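You operate a simulated robot arm through the tools that you are given. There is no shell and no other tool.

The job below is to be done with a simulated robot arm. You get a single attempt, and the scene is never put back.

## Task
Put things in order on the top of the sample bench. At the end: the white valve motor from the top of the sample bench stands on top of the grey battery pack (marked "Pack T-46"); the beige key fob (marked "Shed") from the top of the sample bench stands on top of the beige wood block; the brown pale grout box stands where the white valve motor stood; the black vacuum nozzle stands where the brown pale grout box stood; the yellow cable cap from the top of the sample bench stands where the black vacuum nozzle stood; whatever was shut is shut again. Leave all else as you found it, and nothing knocked over.

The check looks at the end state, three seconds after you hand in, the way a careful person would. Anything else that was tipped, shoved, dropped, spilled or broken makes it a failure. A push-on lid holds only when it is set on centred and level and pressed home; a screw cap is set on level and turned clockwise until tight.

## Robot
A 6-joint arm with a two-finger gripper, fixed in place. Base frame: the origin is at the foot of the arm, x ahead of it, y to its left, z up; the work surface is at about z = 0. Lengths are in mm, angles in degrees, forces in N, time in s.
With the tool pointing down near the work surface it reaches from about 180 to 480 mm from the base axis. Its first joint turns from -66.0 to 66.0 degrees. Payload 1.76 kg.
The TCP is the grasp point between the finger pads, 29 mm short of the fingertips. In the tool frame z runs along the fingers and y along their closing line. The gripper opens to 82 mm; its body begins 58 mm behind the TCP.
Orientation is that of the tool frame in the base frame, as [roll, pitch, yaw] about the fixed x, y, z axes, in that order (R = Rz(yaw) Ry(pitch) Rx(roll)). With the fingers straight down and closing along the base's y, the tool's x points along the base's -x, its y along +y and its z along -z.

## Interface
- The arm moves only by the tool move_arm. Its argument "steps" is a list of rows, each a list of 7 numbers: the gripper command, from -1 (shut) to 1 (fully open), values between in proportion, then the shift along the tool's x, y, z in units of 40 mm (1.0 is 40 mm), then the turn, a rotation vector about the tool's x, y, z in units of 5 degrees (1.0 is 5 degrees). In form: [[gripper, tx, ty, tz, rx, ry, rz], ...]. A call has 1 to 20 rows; each row shifts and turns the commanded pose from where the row before left it, along the tool's axes as they then stand. A call with a number of a shift or a turn outside -1 to 1 is refused whole. Each row takes 0.2 s and may step no farther than 50 mm and 8.6 degrees from the row before; otherwise, or with a gripper value out of range, the whole call is refused. Where a pose cannot be reached the arm comes as near as it can. A force on the tool above 40 N (or 10 N above the force at the start of the call, whichever is more), or a blocked arm, ends the call early, and 0.2 s more pass. Each finger travels about 203.5 mm/s and halts on what it meets, pressing with about 34 N; the grip force reading is that of the motor and also rises with nothing between the fingers. The clock runs only during rows and for 0.2 s after the last one: add rows that do not move to give the fingers time. The reply holds the time, the measured pose of the TCP, the force on the tool along the base axes, the opening and the grip force, in the units named above and with some noise, with the torque about the TCP (base axes, N m) and any sound that the robot's microphone picked up.
- Cameras (640 x 400 px; columns grow to the right, rows downward): "scene" is fixed at [52.6, 335.2, 414]; the picture's right is [-0.77, -0.64, 0.00], its down [-0.43, 0.52, -0.74] and it looks along [0.47, -0.57, -0.67] (base axes); focal length 214 px, centre (320, 200). "wrist" rides on the gripper at [79, 4, -90] in the tool frame; the picture's right is [-0.05, 1.00, 0.00], its down [-0.71, -0.04, -0.71] and it looks along [-0.71, -0.04, 0.71] (tool axes); focal length 256 px, centre (320, 200). There is no depth. A picture from a camera that has moved, and an enlarged one, comes with that camera's place and axes in the base frame and with its lens.
- snapshot(camera): a new picture of that camera. The clock stands still meanwhile.
- inspect(camera, box): a new picture of the part [left, top, right, bottom] of that camera's present view, enlarged. The clock stands still meanwhile.
- close_job(): hands the job in; it is judged then, once.

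Nothing tells you positions but the pictures and the camera data. Unless the task says otherwise, let go and move clear before handing in.

The tools are called after ">>>" as a command line: name --pt "numbers of a row" for each row, then --argument value for the rest, lists and objects as JSON in quotes. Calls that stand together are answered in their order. move_arm: Moves the arm, as the interface text tells. Its arguments: {"type":"object","properties":{"steps":{"type":"array"}},"required":["steps"]} The other tools are called the same way: snapshot (camera) takes a picture; inspect (camera, box) takes an enlarged picture of a part of a camera's view; close_job () hands the job in.

At the start:

```text
time: 0.0
ee_pos: [260.1, -119.4, 266.3]
ee_rot: [180.0, 0.0, 180.0]
force: [0.8, 0.0, -0.2]
moment: [-0.04, 0.02, -0.02]
width: 82.0
grasp_force: 0.1
```

scene: 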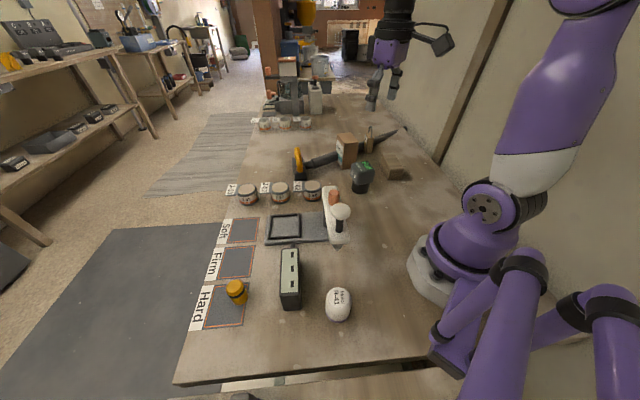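
wrist: 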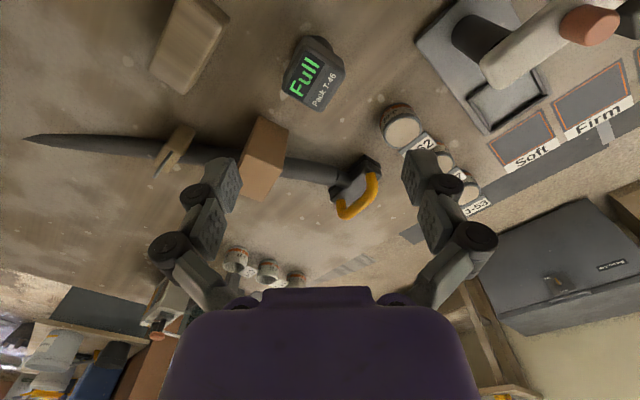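

I see a bench with several small items, including a battery pack, a wood block, jars, a white "motor", a yellow capped thing and a saw with a brown box. I will look closer before moving anything.

>>> inspect --camera "scene" --box '[180, 220, 380, 345]'

>>> inspect --camera "scene" --box '[220, 100, 420, 225]'

>>> inspect --camera "wrist" --box '[0, 0, 320, 200]'

>>> inspect --camera "wrist" --box '[320, 0, 640, 200]'

>>> inspect --camera "scene" --box '[230, 60, 350, 135]'

```text
3.20 times, centred on (280, 282) of scene
camera zoom: at [52.6, 335.2, 414.0], right [-0.77, -0.64, 0.0], down [-0.43, 0.52, -0.74], along [0.47, -0.57, -0.67], focal length 686 px, centre (448, -64)
```

zoom: 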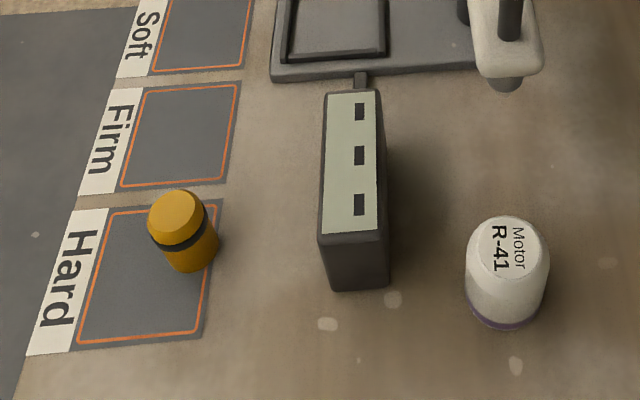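

```text
3.20 times, centred on (320, 162) of scene
camera zoom: at [52.6, 335.2, 414.0], right [-0.77, -0.64, 0.0], down [-0.43, 0.52, -0.74], along [0.47, -0.57, -0.67], focal length 686 px, centre (320, 320)
```

zoom: 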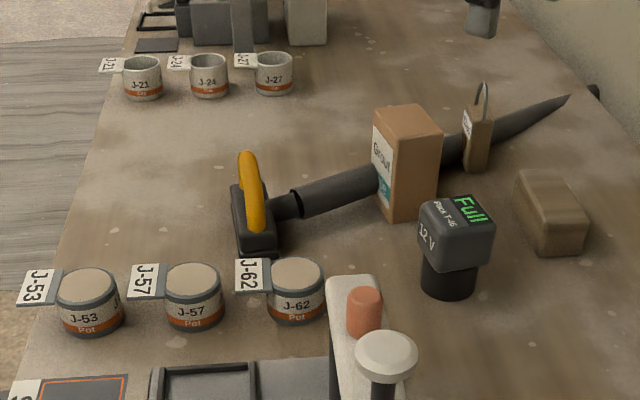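

```text
2.00 times, centred on (160, 100) of wrist
camera zoom: at [180.1, -115.7, 355.2], right [0.05, 1.0, 0.0], down [0.71, -0.04, 0.71], along [0.71, -0.04, -0.71], focal length 512 px, centre (640, 400)
```

zoom: 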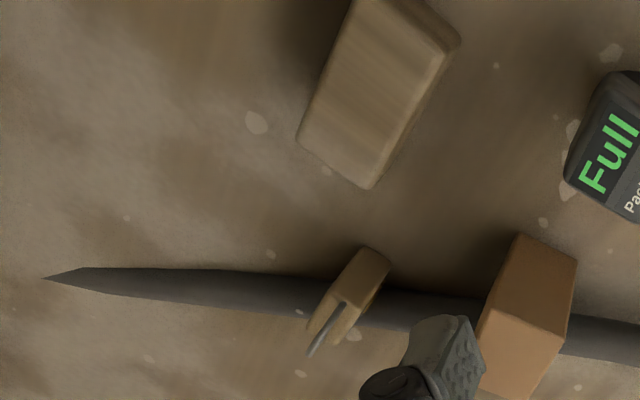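

```text
2.00 times, centred on (480, 100) of wrist
camera zoom: at [180.1, -115.7, 355.2], right [0.05, 1.0, 0.0], down [0.71, -0.04, 0.71], along [0.71, -0.04, -0.71], focal length 512 px, centre (0, 400)
```

zoom: 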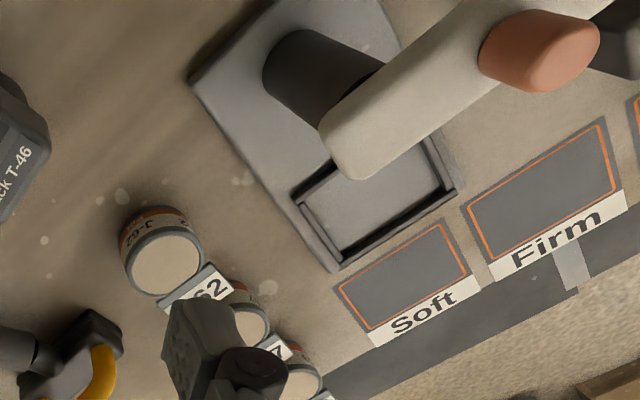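

```text
5.33 times, centred on (290, 98) of scene
camera zoom: at [52.6, 335.2, 414.0], right [-0.77, -0.64, 0.0], down [-0.43, 0.52, -0.74], along [0.47, -0.57, -0.67], focal length 1144 px, centre (480, 747)
```

zoom: 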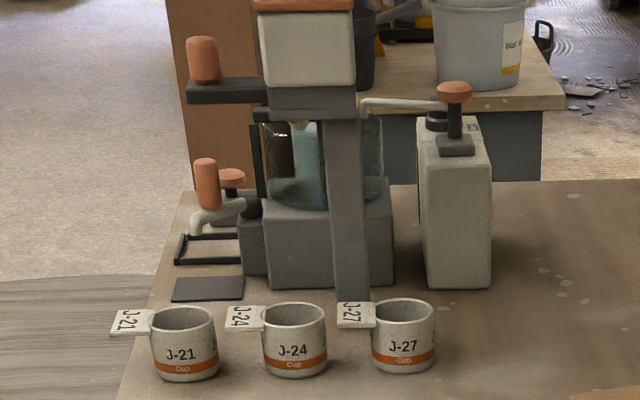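

The grout box, fob, pack, block, motor and yellow cap are located; I am not yet sure which item is the black vacuum nozzle. I will zoom in on the candidates before moving.

>>> inspect --camera "scene" --box '[260, 235, 320, 320]'

>>> inspect --camera "scene" --box '[280, 120, 410, 200]'

>>> inspect --camera "scene" --box '[255, 180, 365, 250]'

>>> inspect --camera "wrist" --box '[320, 130, 640, 330]'

>>> inspect --camera "wrist" --box '[0, 100, 300, 290]'

```text
4.71 times, centred on (290, 278) of scene
camera zoom: at [52.6, 335.2, 414.0], right [-0.77, -0.64, 0.0], down [-0.43, 0.52, -0.74], along [0.47, -0.57, -0.67], focal length 1009 px, centre (461, -165)
```

zoom: 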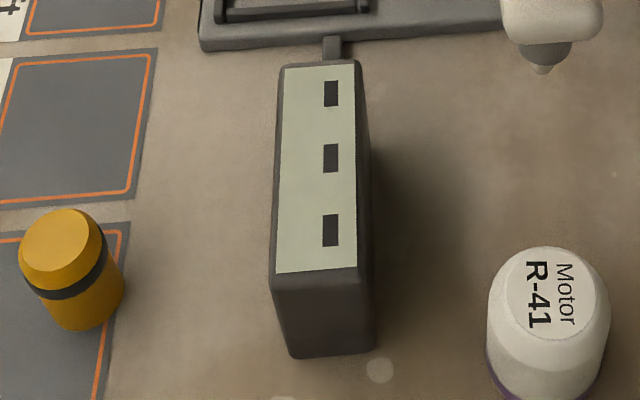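

```text
4.92 times, centred on (345, 160) of scene
camera zoom: at [52.6, 335.2, 414.0], right [-0.77, -0.64, 0.0], down [-0.43, 0.52, -0.74], along [0.47, -0.57, -0.67], focal length 1056 px, centre (197, 397)
```

zoom: 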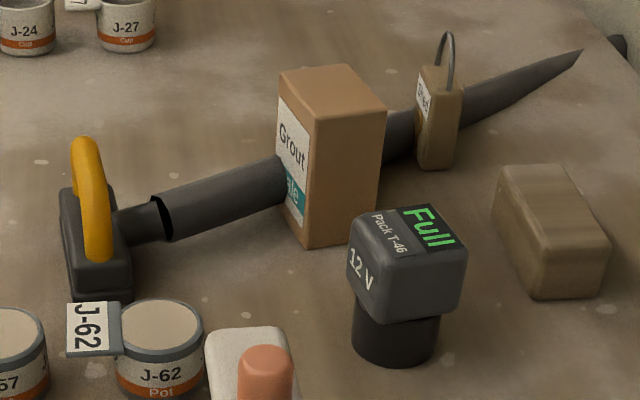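

```text
5.71 times, centred on (310, 215) of scene
camera zoom: at [52.6, 335.2, 414.0], right [-0.77, -0.64, 0.0], down [-0.43, 0.52, -0.74], along [0.47, -0.57, -0.67], focal length 1226 px, centre (377, 114)
```

zoom: 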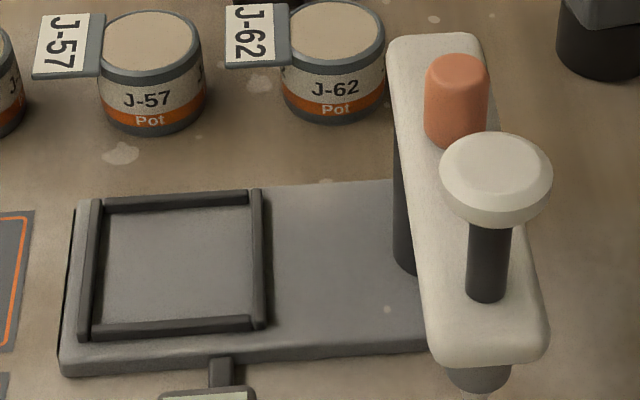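

```text
2.00 times, centred on (480, 230) of wrist
camera zoom: at [180.1, -115.7, 355.2], right [0.05, 1.0, 0.0], down [0.71, -0.04, 0.71], along [0.71, -0.04, -0.71], focal length 512 px, centre (0, 140)
```

zoom: 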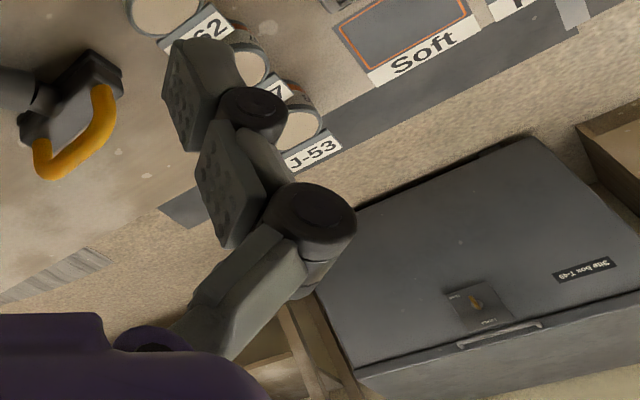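

```text
2.11 times, centred on (150, 195) of wrist
camera zoom: at [180.1, -115.7, 355.2], right [0.05, 1.0, 0.0], down [0.71, -0.04, 0.71], along [0.71, -0.04, -0.71], focal length 539 px, centre (678, 210)
```

zoom: 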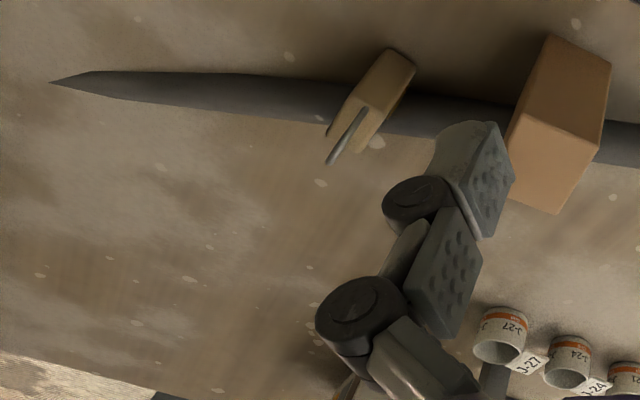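

The dark box with the slotted face seems to be the readout joined to the tester base. The long black piece with a yellow handle lies behind the grout box. I still need to identify the vacuum nozzle, so I will swing the wrist camera over the parts of the bench the scene camera cannot see.

>>> move_arm --pt "1 0.4 -0.85 -0.2 0 0 0" --pt "1 0.4 -0.85 -0.2 0 0 0" --pt "1 0.4 -0.85 -0.2 0 0 0" --pt "1 0.4 -0.85 -0.2 0 0 0"

>>> snapshot --camera "wrist"

>>> snapshot --camera "scene"

```text
time: 1.0
ee_pos: [195.1, -254.9, 297.0]
ee_rot: [-180.0, 0.0, -179.9]
force: [-1.4, -0.6, -0.2]
moment: [-0.01, -0.02, -0.03]
width: 82.2
grasp_force: 0.1
```

```text
taken
camera wrist: at [114.8, -252.2, 386.9], right [0.05, 1.0, 0.0], down [0.71, -0.04, 0.71], along [0.71, -0.04, -0.71], focal length 256 px, centre (320, 200)
```

wrist: 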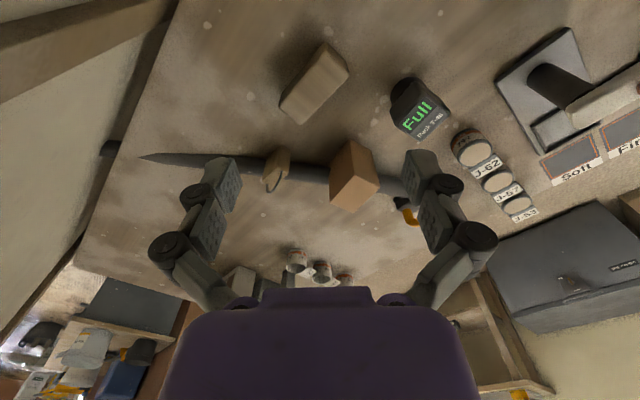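

```text
taken
```

scene: 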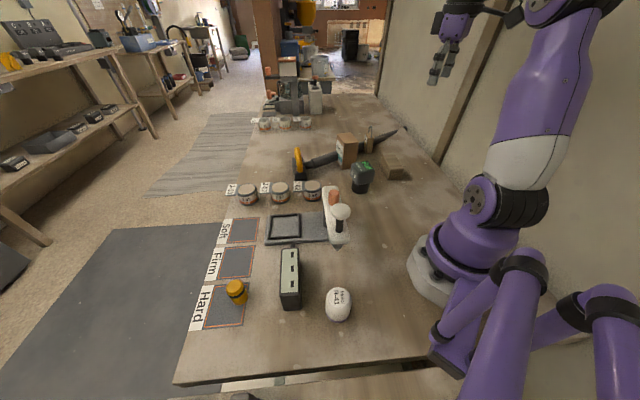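

Nothing new shows on this side of the bench. I will zoom in on the long black piece and its far end.

>>> inspect --camera "wrist" --box '[80, 120, 320, 270]'

>>> inspect --camera "wrist" --box '[380, 0, 640, 162]'

>>> inspect --camera "scene" --box '[340, 100, 440, 162]'

```text
2.67 times, centred on (200, 195) of wrist
camera zoom: at [114.8, -252.2, 386.9], right [0.05, 1.0, 0.0], down [0.71, -0.04, 0.71], along [0.71, -0.04, -0.71], focal length 683 px, centre (640, 213)
```

zoom: 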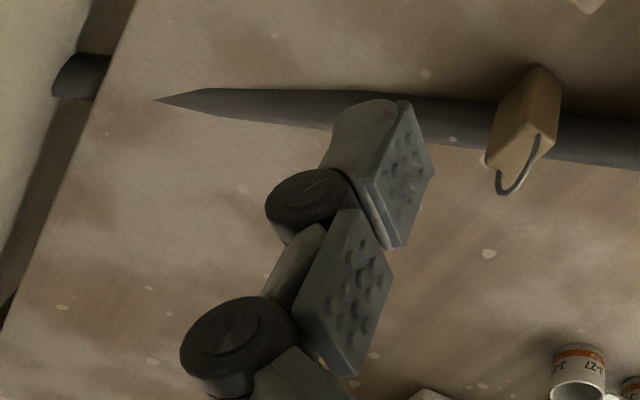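

```text
2.46 times, centred on (510, 81) of wrist
camera zoom: at [114.8, -252.2, 386.9], right [0.05, 1.0, 0.0], down [0.71, -0.04, 0.71], along [0.71, -0.04, -0.71], focal length 630 px, centre (-148, 493)
```

zoom: 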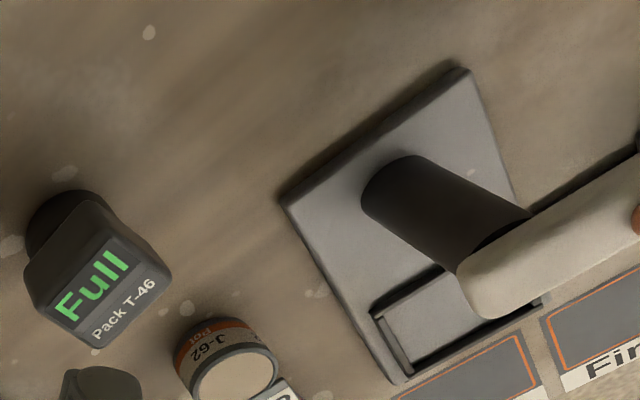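

```text
6.40 times, centred on (390, 131) of scene
camera zoom: at [52.6, 335.2, 414.0], right [-0.77, -0.64, 0.0], down [-0.43, 0.52, -0.74], along [0.47, -0.57, -0.67], focal length 1373 px, centre (-128, 642)
```

zoom: 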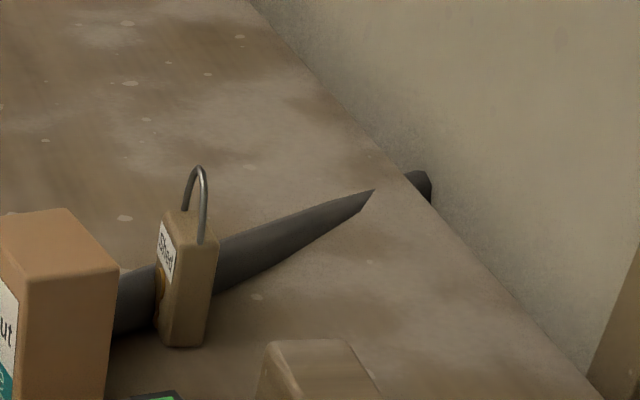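

The long black part runs down into the bench edge near the wall, so it looks like a hose and the black head with the yellow handle is most likely the vacuum nozzle. I will move the camera in front of it for a closer look.

>>> move_arm --pt "1 -0.65 0.81 0.15 0 0 0" --pt "1 -0.65 0.81 0.15 0 0 0" --pt "1 -0.65 0.81 0.15 0 0 0" --pt "1 -0.65 0.81 0.15 0 0 0" --pt "1 -0.65 0.81 0.15 0 0 0" --pt "1 -0.65 0.81 0.15 0 0 0"

>>> snapshot --camera "wrist"

>>> inspect --camera "wrist" --box '[180, 50, 440, 212]'

```text
time: 2.4
ee_pos: [352.7, -58.7, 261.6]
ee_rot: [-180.0, -0.1, 180.0]
force: [0.2, 0.3, 0.4]
moment: [-0.03, -0.02, -0.03]
width: 82.0
grasp_force: 0.0
```

```text
taken
camera wrist: at [271.9, -55.6, 352.6], right [0.05, 1.0, 0.0], down [0.71, -0.04, 0.71], along [0.71, -0.04, -0.71], focal length 256 px, centre (320, 200)
```

wrist: 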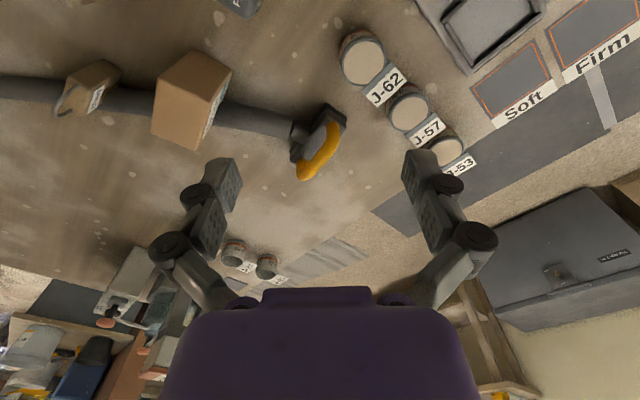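

```text
2.46 times, centred on (310, 131) of wrist
camera zoom: at [271.9, -55.6, 352.6], right [0.05, 1.0, 0.0], down [0.71, -0.04, 0.71], along [0.71, -0.04, -0.71], focal length 630 px, centre (345, 370)
```

zoom: 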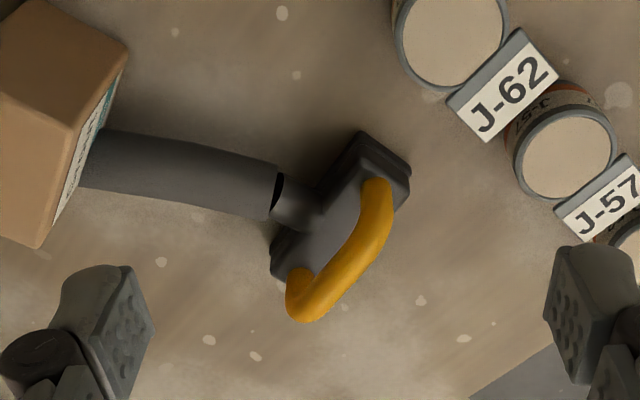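

This confirms it: the nozzle is the black head with the yellow bow handle, near (478, -78), with a hose running off toward the wall. Next I will view the box, fob, pack and block from closer up to get their sizes and positions.

>>> move_arm --pt "1 0.2 -1.0 0.1 0 0 0" --pt "1 0.2 -1.0 0.1 0 0 0" --pt "1 0.2 -1.0 0.1 0 0 0" --pt "1 0.2 -1.0 0.1 0 0 0" --pt "1 0.2 -1.0 0.1 0 0 0" --pt "1 0.2 -1.0 0.1 0 0 0"

>>> snapshot --camera "wrist"

>>> inspect --camera "wrist" --box '[230, 50, 430, 175]'

>>> inspect --camera "wrist" --box '[230, 0, 330, 62]'

>>> inspect --camera "wrist" --box '[430, 0, 590, 100]'

```text
time: 3.8
ee_pos: [302.0, -300.0, 239.5]
ee_rot: [179.8, -0.2, 180.0]
force: [1.3, 0.2, 0.3]
moment: [-0.03, 0.0, 0.0]
width: 82.3
grasp_force: 0.1
```

```text
taken
camera wrist: at [222.2, -297.1, 327.9], right [0.05, 1.0, 0.0], down [0.71, -0.04, 0.7], along [0.7, -0.03, -0.71], focal length 256 px, centre (320, 200)
```

wrist: 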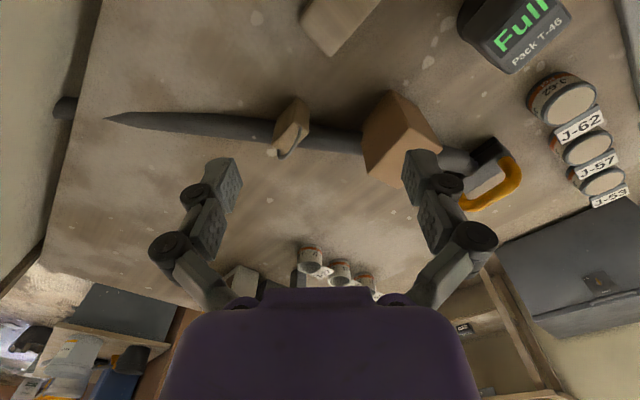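

```text
3.20 times, centred on (330, 112) of wrist
camera zoom: at [222.2, -297.1, 327.9], right [0.05, 1.0, 0.0], down [0.71, -0.04, 0.7], along [0.7, -0.03, -0.71], focal length 819 px, centre (288, 480)
```

zoom: 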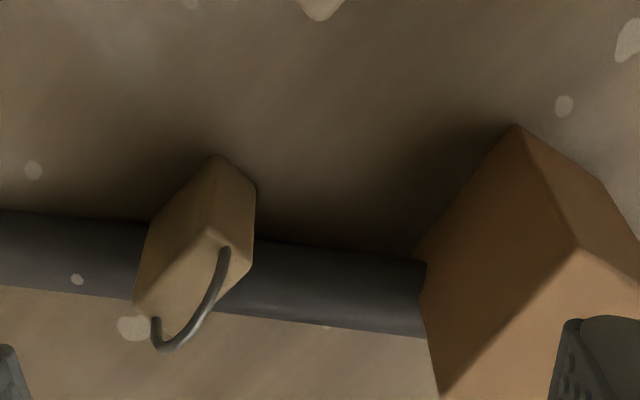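

```text
6.40 times, centred on (280, 31) of wrist
camera zoom: at [222.2, -297.1, 327.9], right [0.05, 1.0, 0.0], down [0.71, -0.04, 0.7], along [0.7, -0.03, -0.71], focal length 1638 px, centre (576, 1282)
```

zoom: 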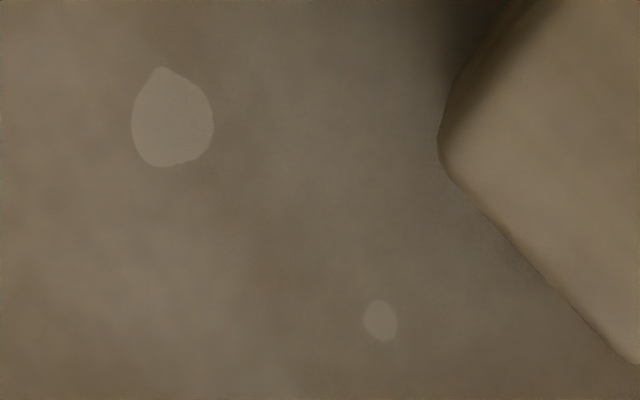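

```text
4.00 times, centred on (510, 50) of wrist
camera zoom: at [222.2, -297.1, 327.9], right [0.05, 1.0, 0.0], down [0.71, -0.04, 0.7], along [0.7, -0.03, -0.71], focal length 1024 px, centre (-440, 800)
```

zoom: 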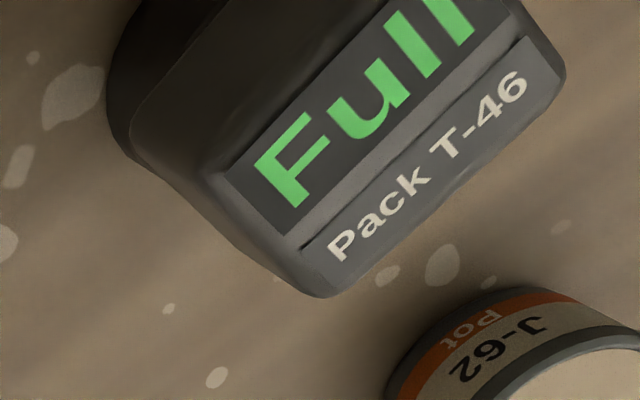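

I have first estimates of the fob (about 19 x 47 mm footprint, 60 tall) and the box (about 47 x 68 mm, about 100 tall). Comparing the cameras suggests the bench top sits a few millimetres above z = 0, so I will refine with sharper views.

>>> inspect --camera "scene" --box '[325, 125, 385, 163]'

>>> inspect --camera "scene" --box '[345, 145, 415, 195]'

>>> inspect --camera "wrist" --box '[330, 60, 530, 185]'

```text
10.53 times, centred on (355, 144) of scene
camera zoom: at [52.6, 335.2, 414.0], right [-0.77, -0.64, 0.0], down [-0.43, 0.52, -0.74], along [0.47, -0.57, -0.67], focal length 2258 px, centre (-48, 790)
```

zoom: 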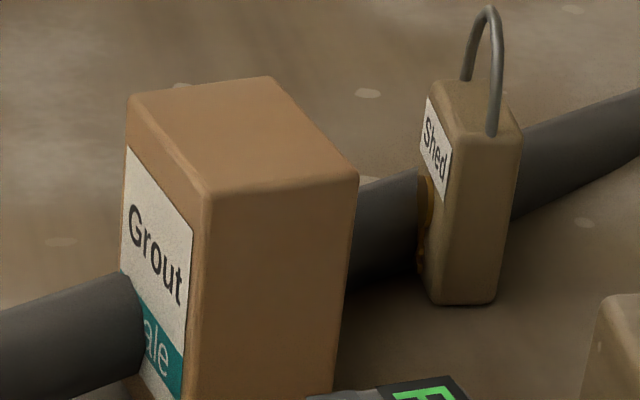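

```text
8.00 times, centred on (380, 170) of scene
camera zoom: at [52.6, 335.2, 414.0], right [-0.77, -0.64, 0.0], down [-0.43, 0.52, -0.74], along [0.47, -0.57, -0.67], focal length 1716 px, centre (-160, 440)
```

zoom: 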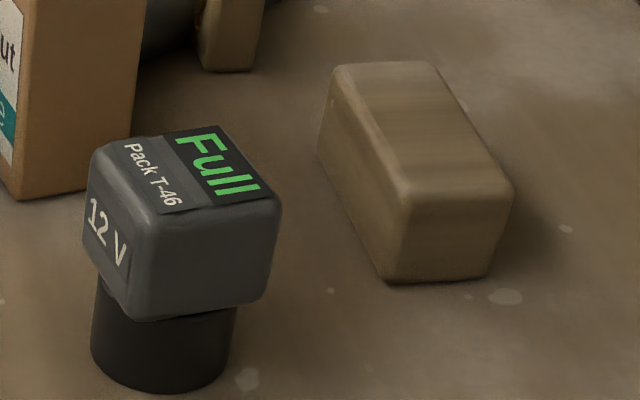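

```text
3.20 times, centred on (430, 122) of wrist
camera zoom: at [222.2, -297.1, 327.9], right [0.05, 1.0, 0.0], down [0.71, -0.04, 0.7], along [0.7, -0.03, -0.71], focal length 819 px, centre (-32, 448)
```

zoom: 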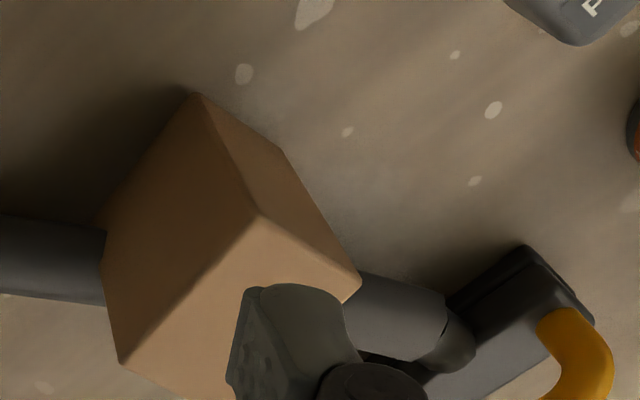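

The bench top is at about z = 7. The hose visibly passes through the box and the bench, so it appears to have no solid body. Next I will view the pack and block together from above, then go over to the motor and cap.

>>> move_arm --pt "1 0.6 0.75 -0.2 0 0 0" --pt "1 0.6 0.75 -0.2 0 0 0" --pt "1 0.6 0.75 -0.2 0 0 0" --pt "1 0.6 0.75 -0.2 0 0 0"

>>> inspect --camera "wrist" --box '[200, 20, 440, 170]'

>>> inspect --camera "wrist" --box '[360, 60, 480, 135]'

```text
time: 4.8
ee_pos: [207.9, -180.7, 271.5]
ee_rot: [179.9, 0.0, -180.0]
force: [-0.4, 0.1, -0.4]
moment: [-0.01, 0.01, 0.02]
width: 81.9
grasp_force: 0.1
```

```text
2.67 times, centred on (320, 95) of wrist
camera zoom: at [127.9, -176.5, 361.3], right [0.05, 1.0, 0.0], down [0.71, -0.04, 0.71], along [0.71, -0.04, -0.71], focal length 683 px, centre (320, 480)
```

zoom: 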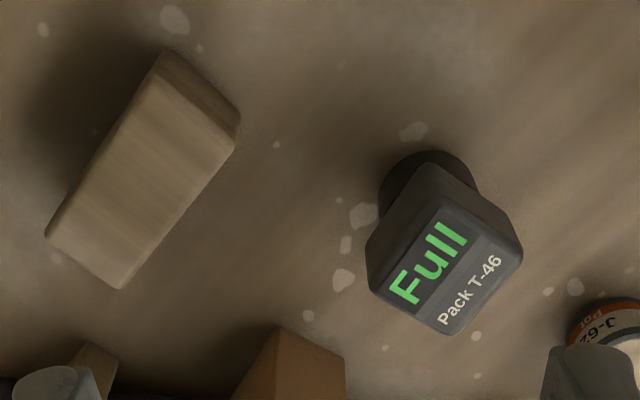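

```text
5.33 times, centred on (420, 98) of wrist
camera zoom: at [127.9, -176.5, 361.3], right [0.05, 1.0, 0.0], down [0.71, -0.04, 0.71], along [0.71, -0.04, -0.71], focal length 1365 px, centre (-213, 747)
```

zoom: 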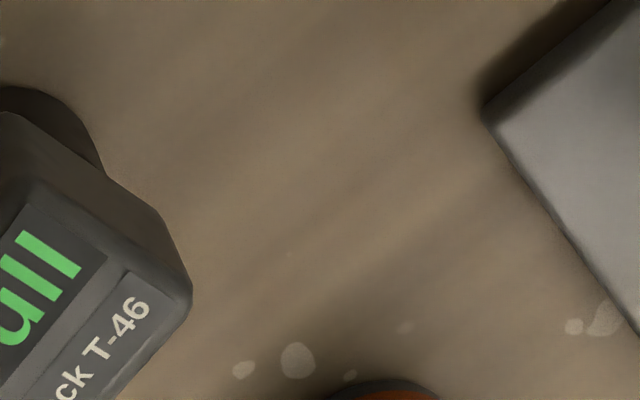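

The pack's top centre is near (279, -128) at z ≈ 81, and the block's centre is near (249, -270) with its top at z ≈ 43. Now I will swing left, high above everything, to see the motor and the cap.

>>> move_arm --pt "1 -0.218 0.838 0 0 0 -1" --pt "1 -0.29 0.815 0 0 0 -1" --pt "1 -0.36 0.787 0 0 0 -1" --pt "1 -0.427 0.753 0 0 0 -1" --pt "1 -0.491 0.713 0 0 0 -1" --pt "1 -0.551 0.667 0 0 0 -1" --pt "1 0.237 0.85 0 0 0 -1" --pt "1 0.162 0.867 0 0 0 -1" --pt "1 0.086 0.878 0 0 0 -1" --pt "1 0.009 0.882 0 0 0 -1" --pt "1 -0.068 0.88 0 0 0 -1" --pt "1 -0.145 0.87 0 0 0 -1"

>>> snapshot --camera "wrist"

>>> snapshot --camera "scene"

```text
time: 7.4
ee_pos: [108.9, 168.4, 267.9]
ee_rot: [180.0, 0.1, -119.9]
force: [0.9, 0.0, -0.4]
moment: [0.04, -0.02, 0.01]
width: 81.8
grasp_force: 0.0
```

```text
taken
camera wrist: at [64.0, 99.8, 357.4], right [-0.84, 0.54, 0.0], down [0.39, 0.59, 0.71], along [0.38, 0.59, -0.71], focal length 256 px, centre (320, 200)
```

wrist: 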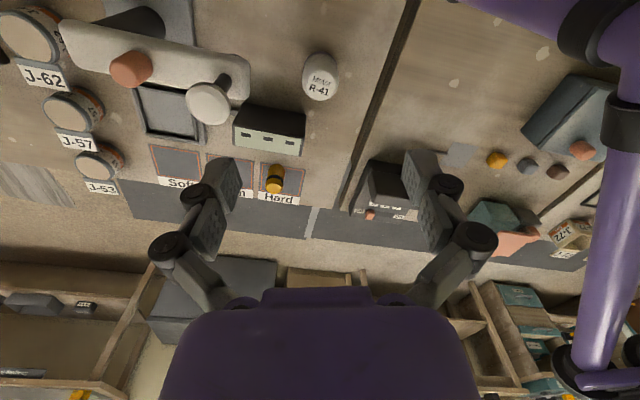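

```text
taken
```

scene: 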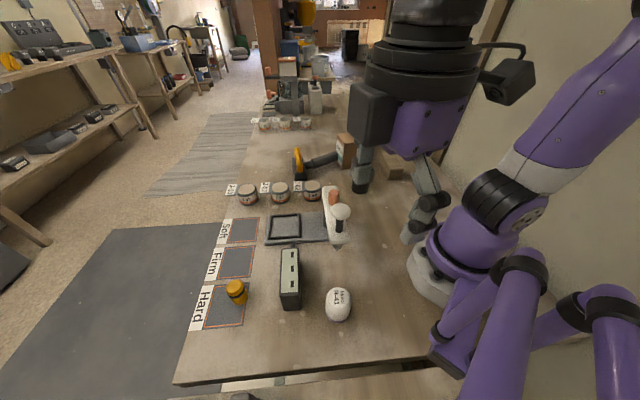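

The motor and cap are both in view, and the next bench along is a separate table. Zooming in on the motor and cap for exact measurements.

>>> inspect --camera "wrist" --box '[240, 30, 380, 117]'

>>> inspect --camera "wrist" --box '[200, 130, 340, 217]'

>>> inspect --camera "scene" --box '[315, 275, 365, 325]'

>>> inspect --camera "scene" --box '[210, 265, 260, 315]'

```text
4.57 times, centred on (310, 74) of wrist
camera zoom: at [64.0, 99.8, 357.4], right [-0.84, 0.54, 0.0], down [0.39, 0.59, 0.71], along [0.38, 0.59, -0.71], focal length 1170 px, centre (366, 778)
```

zoom: 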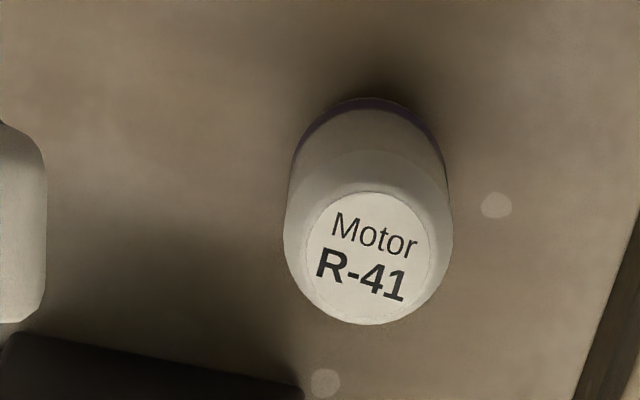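

```text
4.57 times, centred on (270, 174) of wrist
camera zoom: at [64.0, 99.8, 357.4], right [-0.84, 0.54, 0.0], down [0.39, 0.59, 0.71], along [0.38, 0.59, -0.71], focal length 1170 px, centre (549, 321)
```

zoom: 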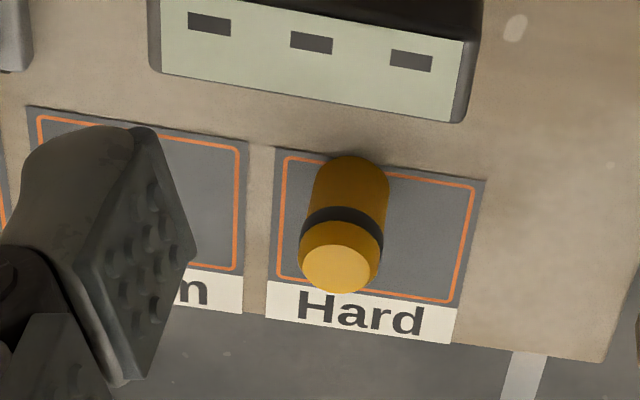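

```text
8.00 times, centred on (340, 300) of scene
camera zoom: at [52.6, 335.1, 414.0], right [-0.77, -0.64, 0.0], down [-0.43, 0.52, -0.74], along [0.47, -0.57, -0.67], focal length 1716 px, centre (160, -600)
```

zoom: 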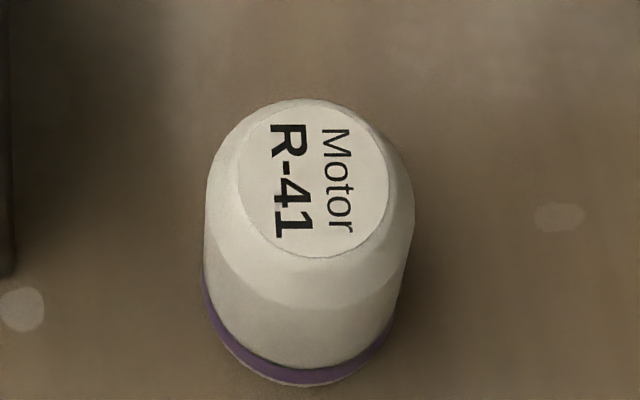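

```text
8.00 times, centred on (235, 290) of scene
camera zoom: at [52.6, 335.1, 414.0], right [-0.77, -0.64, 0.0], down [-0.43, 0.52, -0.74], along [0.47, -0.57, -0.67], focal length 1716 px, centre (1000, -520)
```

zoom: 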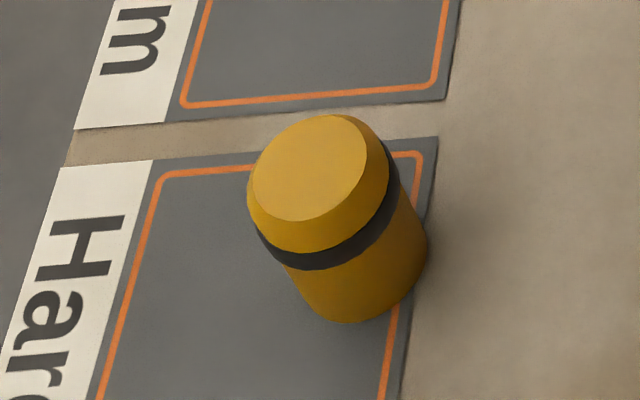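

The motor is centred at about (125.5, 197), roughly 43 mm across and topping out at z ≈ 65. The cap is at about (280, 294), roughly 31 mm across and 44 mm tall. I will line up over the motor and come down part way to check.

>>> move_arm --pt "1 -0.83 0 0 0 0 0" --pt "1 0 0 0.93 0 0 0" --pt "1 0 0 0.93 0 0 0" --pt "1 0 0 0.93 0 0 0" --pt "1 0 0 0.93 0 0 0" --pt "1 0 0 0 0 0 0"

>>> snapshot --camera "wrist"

>>> inspect --camera "scene" --box '[240, 200, 440, 325]'

```text
time: 8.8
ee_pos: [124.6, 197.1, 120.1]
ee_rot: [-180.0, 0.0, -119.9]
force: [0.3, -0.2, -0.6]
moment: [-0.01, 0.01, 0.02]
width: 82.1
grasp_force: 0.0
```

```text
taken
camera wrist: at [80.2, 130.5, 208.3], right [-0.84, 0.54, 0.0], down [0.39, 0.59, 0.71], along [0.39, 0.59, -0.71], focal length 256 px, centre (320, 200)
```

wrist: 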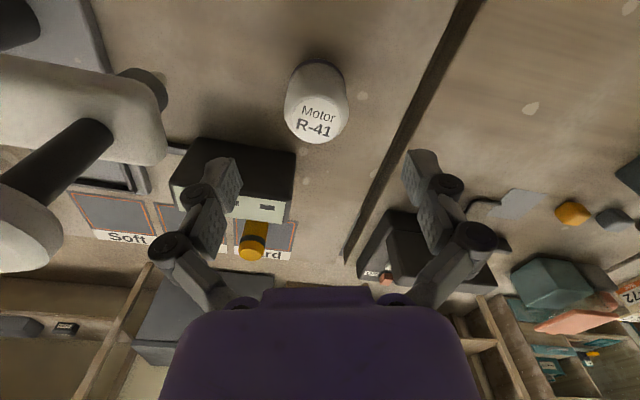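

```text
3.20 times, centred on (340, 262) of scene
camera zoom: at [52.6, 335.2, 414.0], right [-0.77, -0.64, 0.0], down [-0.43, 0.52, -0.74], along [0.47, -0.57, -0.67], focal length 686 px, centre (256, 0)
```

zoom: 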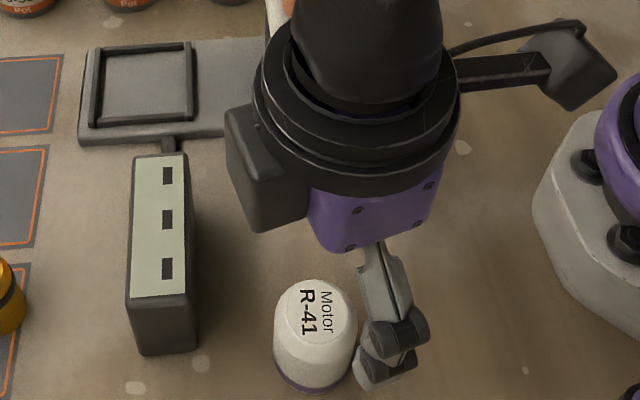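

The gripper is centred over the motor to within 2 mm, with room to the readout box and the tester arm. Going down and closing on it.

>>> move_arm --pt "1 0 0 0.94 0 0 0" --pt "1 0 0 0.94 0 0 0" --pt "1 0 0 0 0 0 0" --pt "-1 0 0 0 0 0 0" --pt "-1 0 0 0 0 0 0" --pt "-1 0 0 0 0 0 0"

>>> snapshot --camera "wrist"

```text
time: 10.2
ee_pos: [124.0, 198.8, 45.4]
ee_rot: [-180.0, 0.1, -119.9]
force: [2.5, 2.0, 8.9]
moment: [0.03, -0.31, 0.07]
width: 41.6
grasp_force: 33.7
```

```text
taken
camera wrist: at [80.3, 131.9, 134.5], right [-0.84, 0.55, 0.0], down [0.38, 0.59, 0.71], along [0.39, 0.59, -0.71], focal length 256 px, centre (320, 200)
```

wrist: 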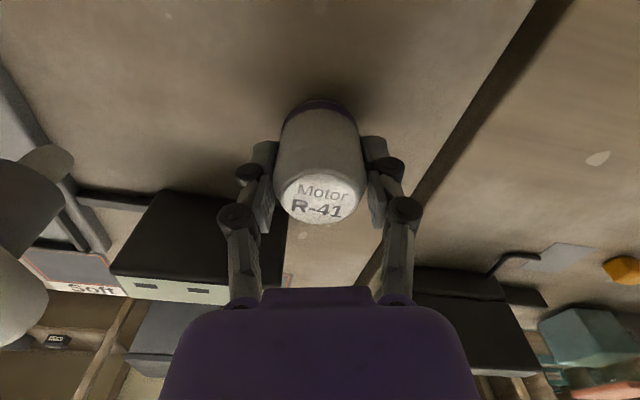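

The motor is gripped (41.6 mm across, so the diameter is confirmed). I will lift straight up, well above the tester's knob, and check that it hangs straight.

>>> move_arm --pt "-1 0 0 -0.4 0 0 0" --pt "-1 0 0 -0.94 0 0 0" --pt "-1 0 0 -0.94 0 0 0" --pt "-1 0 0 -0.94 0 0 0" --pt "-1 0 0 -0.94 0 0 0" --pt "-1 0 0 -0.94 0 0 0" --pt "-1 0 0 -0.6 0 0 0" --pt "-1 0 0 0 0 0 0"

>>> snapshot --camera "wrist"

>>> inspect --camera "wrist" --box '[240, 60, 400, 260]'

>>> snapshot --camera "scene"

```text
time: 12.0
ee_pos: [124.8, 198.3, 274.2]
ee_rot: [180.0, -0.1, -120.1]
force: [-0.6, -0.3, -1.6]
moment: [0.01, 0.0, -0.04]
width: 41.7
grasp_force: 34.2
```

```text
taken
camera wrist: at [80.3, 130.0, 363.9], right [-0.84, 0.54, 0.0], down [0.39, 0.59, 0.71], along [0.39, 0.59, -0.71], focal length 256 px, centre (320, 200)
```

wrist: 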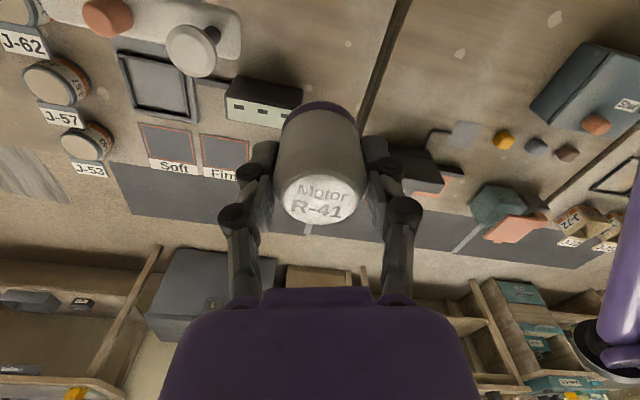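

```text
2.00 times, centred on (320, 160) of wrist
camera zoom: at [80.3, 130.0, 363.9], right [-0.84, 0.54, 0.0], down [0.39, 0.59, 0.71], along [0.39, 0.59, -0.71], focal length 512 px, centre (320, 280)
```

zoom: 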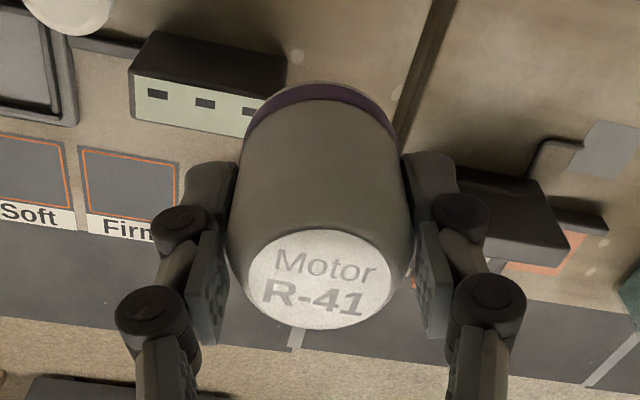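

```text
taken
```

scene: 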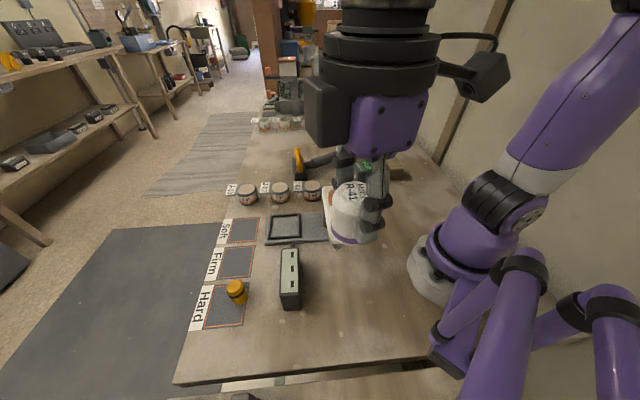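

The motor hangs straight, centred within about 2 mm of the grasp point. I will swing it round at this height to above the battery pack.

>>> move_arm --pt "-1 0.228 -0.63 0 0 0 1" --pt "-1 0.172 -0.647 0 0 0 1" --pt "-1 0.115 -0.66 0 0 0 1" --pt "-1 0.057 -0.667 0 0 0 1" --pt "-1 -0.001 -0.67 0 0 0 1" --pt "-1 -0.059 -0.667 0 0 0 1" --pt "-1 -0.117 -0.659 0 0 0 1" --pt "-1 -0.174 -0.647 0 0 0 1" --pt "-1 0.104 -0.451 0 0 0 1" --pt "-1 0.065 -0.458 0 0 0 1" --pt "-1 0.025 -0.462 0 0 0 1" --pt "-1 -0.016 -0.462 0 0 0 1" --pt "-1 -0.056 -0.459 0 0 0 1" --pt "-1 -0.096 -0.453 0 0 0 1" --pt "-1 -0.135 -0.443 0 0 0 1" --pt "-1 -0.173 -0.429 0 0 0 1" --pt "-1 -0.21 -0.412 0 0 0 1" --pt "-1 0 0 0 0 0 0"

>>> snapshot --camera "wrist"

>>> snapshot --camera "scene"

```text
time: 15.8
ee_pos: [284.3, -132.1, 274.4]
ee_rot: [-180.0, 0.1, 155.0]
force: [0.3, -0.2, -0.6]
moment: [-0.01, 0.0, -0.01]
width: 41.7
grasp_force: 34.3
```

```text
taken
camera wrist: at [213.0, -95.9, 363.8], right [0.47, 0.88, 0.0], down [0.62, -0.33, 0.71], along [0.62, -0.33, -0.71], focal length 256 px, centre (320, 200)
```

wrist: 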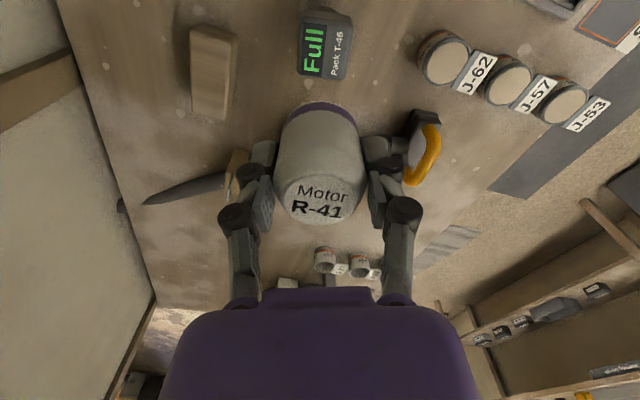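

```text
taken
```

scene: 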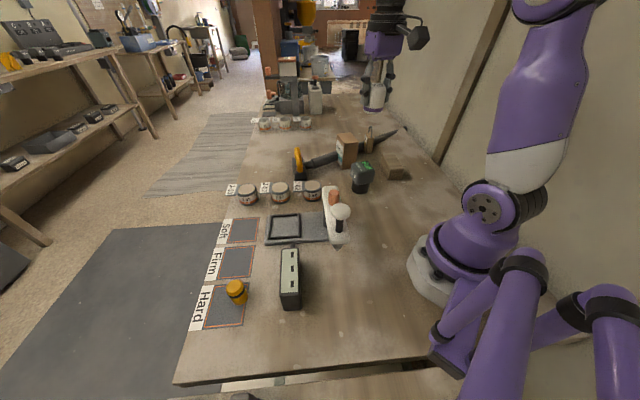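

The motor is now held above the pack area. I will measure the pack's top from this viewpoint before going down.

>>> inspect --camera "wrist" --box '[270, 0, 390, 100]'

>>> inspect --camera "scene" --box '[340, 145, 400, 200]'

```text
4.00 times, centred on (330, 50) of wrist
camera zoom: at [213.0, -95.9, 363.8], right [0.47, 0.88, 0.0], down [0.62, -0.33, 0.71], along [0.62, -0.33, -0.71], focal length 1024 px, centre (280, 800)
```

zoom: 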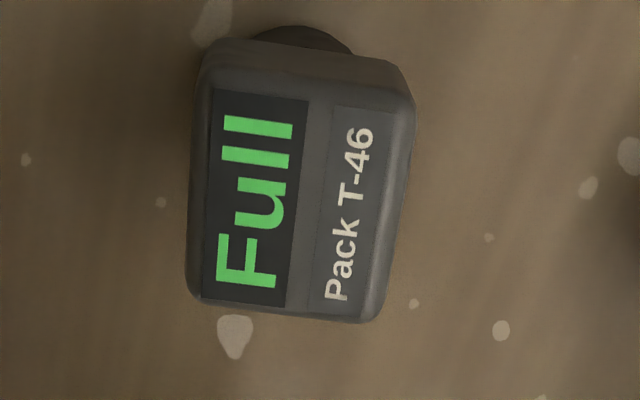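

```text
7.27 times, centred on (370, 172) of scene
camera zoom: at [52.6, 335.2, 414.0], right [-0.77, -0.64, 0.0], down [-0.43, 0.52, -0.74], along [0.47, -0.57, -0.67], focal length 1560 px, centre (-44, 400)
```

zoom: 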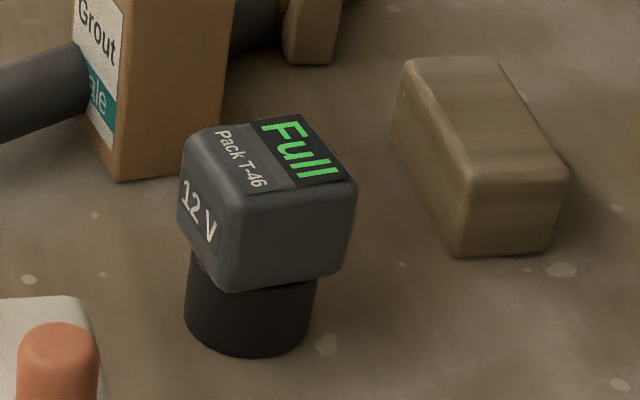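

The pack's top centre measures (280, -127). I will nudge over it, come down to just above the top, then inch down watching the force.

>>> move_arm --pt "-1 0.102 0.071 0 0 0 0" --pt "-1 0 0 0.9 0 0 0" --pt "-1 0 0 0.9 0 0 0" --pt "-1 0 0 0.9 0 0 0" --pt "-1 0 0 0.7 0 0 0" --pt "-1 0 0 0 0 0 0" --pt "-1 0 0 0 0 0 0"

>>> inspect --camera "scene" --box '[330, 120, 410, 200]'

>>> snapshot --camera "wrist"

```text
time: 17.4
ee_pos: [277.3, -127.3, 140.5]
ee_rot: [179.9, 0.1, 154.9]
force: [-0.5, 0.3, -0.9]
moment: [0.0, -0.03, -0.03]
width: 41.6
grasp_force: 33.6
```

```text
5.00 times, centred on (370, 160) of scene
camera zoom: at [52.6, 335.2, 414.0], right [-0.77, -0.64, 0.0], down [-0.43, 0.52, -0.74], along [0.47, -0.57, -0.67], focal length 1072 px, centre (70, 400)
```

zoom: 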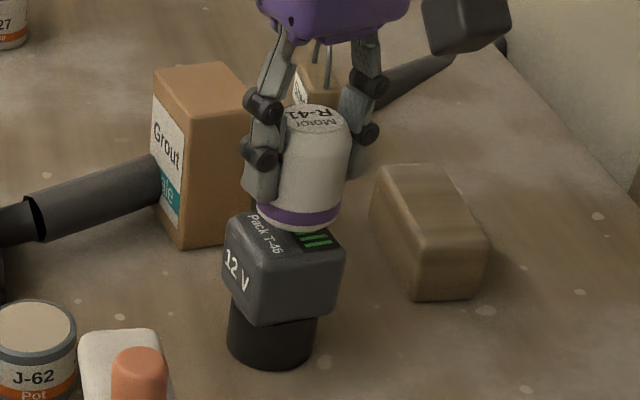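

```text
taken
camera wrist: at [207.2, -90.3, 229.9], right [0.47, 0.88, 0.0], down [0.62, -0.33, 0.71], along [0.62, -0.33, -0.71], focal length 256 px, centre (320, 200)
```

wrist: 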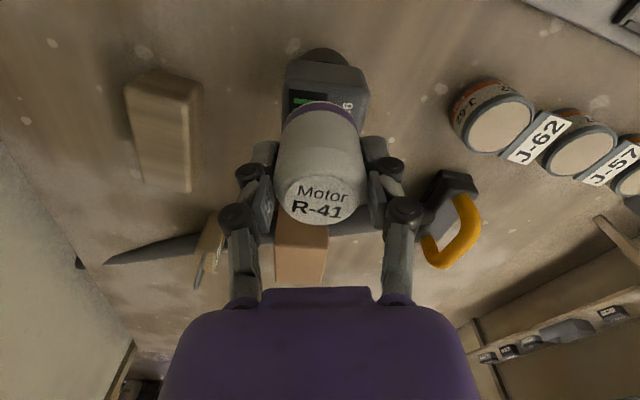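

The measured position is about 4.5 mm short of where I want it, so I will correct that and drop a little further, then check again.

>>> move_arm --pt "-1 -0.11 0.037 0 0 0 0" --pt "-1 0 0 0.2 0 0 0" --pt "-1 0 0 0 0 0 0" --pt "-1 0 0 0 0 0 0"

>>> inspect --camera "wrist" --box '[250, 30, 390, 230]'

>>> inspect --camera "scene" --box '[340, 140, 400, 200]'

```text
time: 18.4
ee_pos: [284.9, -127.6, 130.1]
ee_rot: [180.0, 0.0, 154.9]
force: [0.9, 0.3, -1.0]
moment: [0.02, 0.0, 0.0]
width: 41.8
grasp_force: 33.9
```

```text
2.00 times, centred on (320, 130) of wrist
camera zoom: at [213.8, -91.7, 220.4], right [0.47, 0.88, 0.0], down [0.62, -0.33, 0.71], along [0.62, -0.33, -0.71], focal length 512 px, centre (320, 340)
```

zoom: 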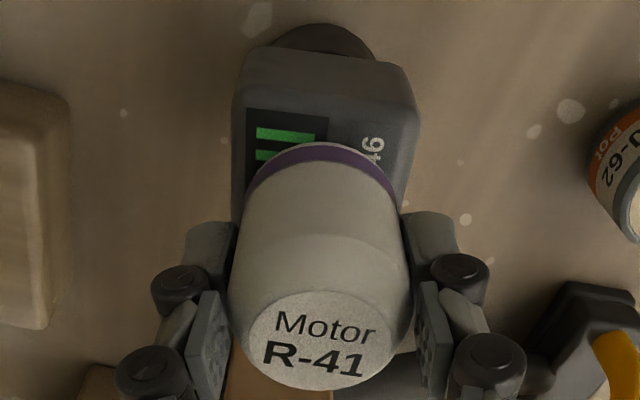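

```text
6.67 times, centred on (370, 170) of scene
camera zoom: at [52.6, 335.2, 414.0], right [-0.77, -0.64, 0.0], down [-0.43, 0.52, -0.74], along [0.47, -0.57, -0.67], focal length 1430 px, centre (-13, 400)
```

zoom: 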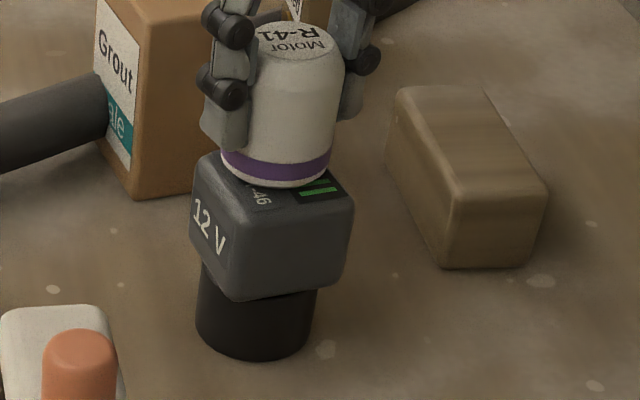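

The motor sits about 3 mm past the pack's centre, so I will pull back slightly and ease down until contact.

>>> move_arm --pt "-1 0.07 0 0.1 0 0 0" --pt "-1 0 0 0.05 0 0 0" --pt "-1 0 0 0 0 0 0"

>>> inspect --camera "scene" --box '[340, 140, 400, 200]'

```text
time: 19.2
ee_pos: [283.7, -127.2, 126.3]
ee_rot: [-180.0, 0.3, 154.9]
force: [-5.2, 2.7, 27.5]
moment: [0.04, 0.01, -0.03]
width: 42.0
grasp_force: 33.7
```

```text
6.67 times, centred on (370, 170) of scene
camera zoom: at [52.5, 335.2, 414.0], right [-0.77, -0.64, 0.0], down [-0.43, 0.52, -0.74], along [0.47, -0.57, -0.67], focal length 1430 px, centre (-13, 400)
```

zoom: 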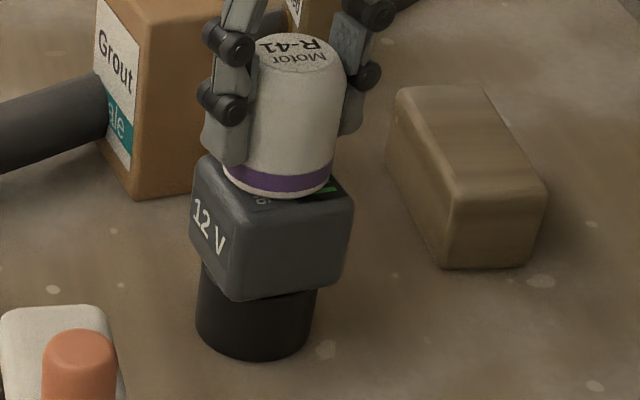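

Contact is made, pressing with about 27 N. I will back off 2 mm to unload it, then open the fingers just enough and check.

>>> move_arm --pt "-1 0 0 -0.045 0 0 0" --pt "-1 0 0 0 0 0 0"

```text
time: 19.8
ee_pos: [281.1, -126.5, 126.8]
ee_rot: [-179.9, -0.3, 154.9]
force: [0.5, -1.1, 0.3]
moment: [-0.01, 0.0, 0.01]
width: 41.7
grasp_force: 34.0
```

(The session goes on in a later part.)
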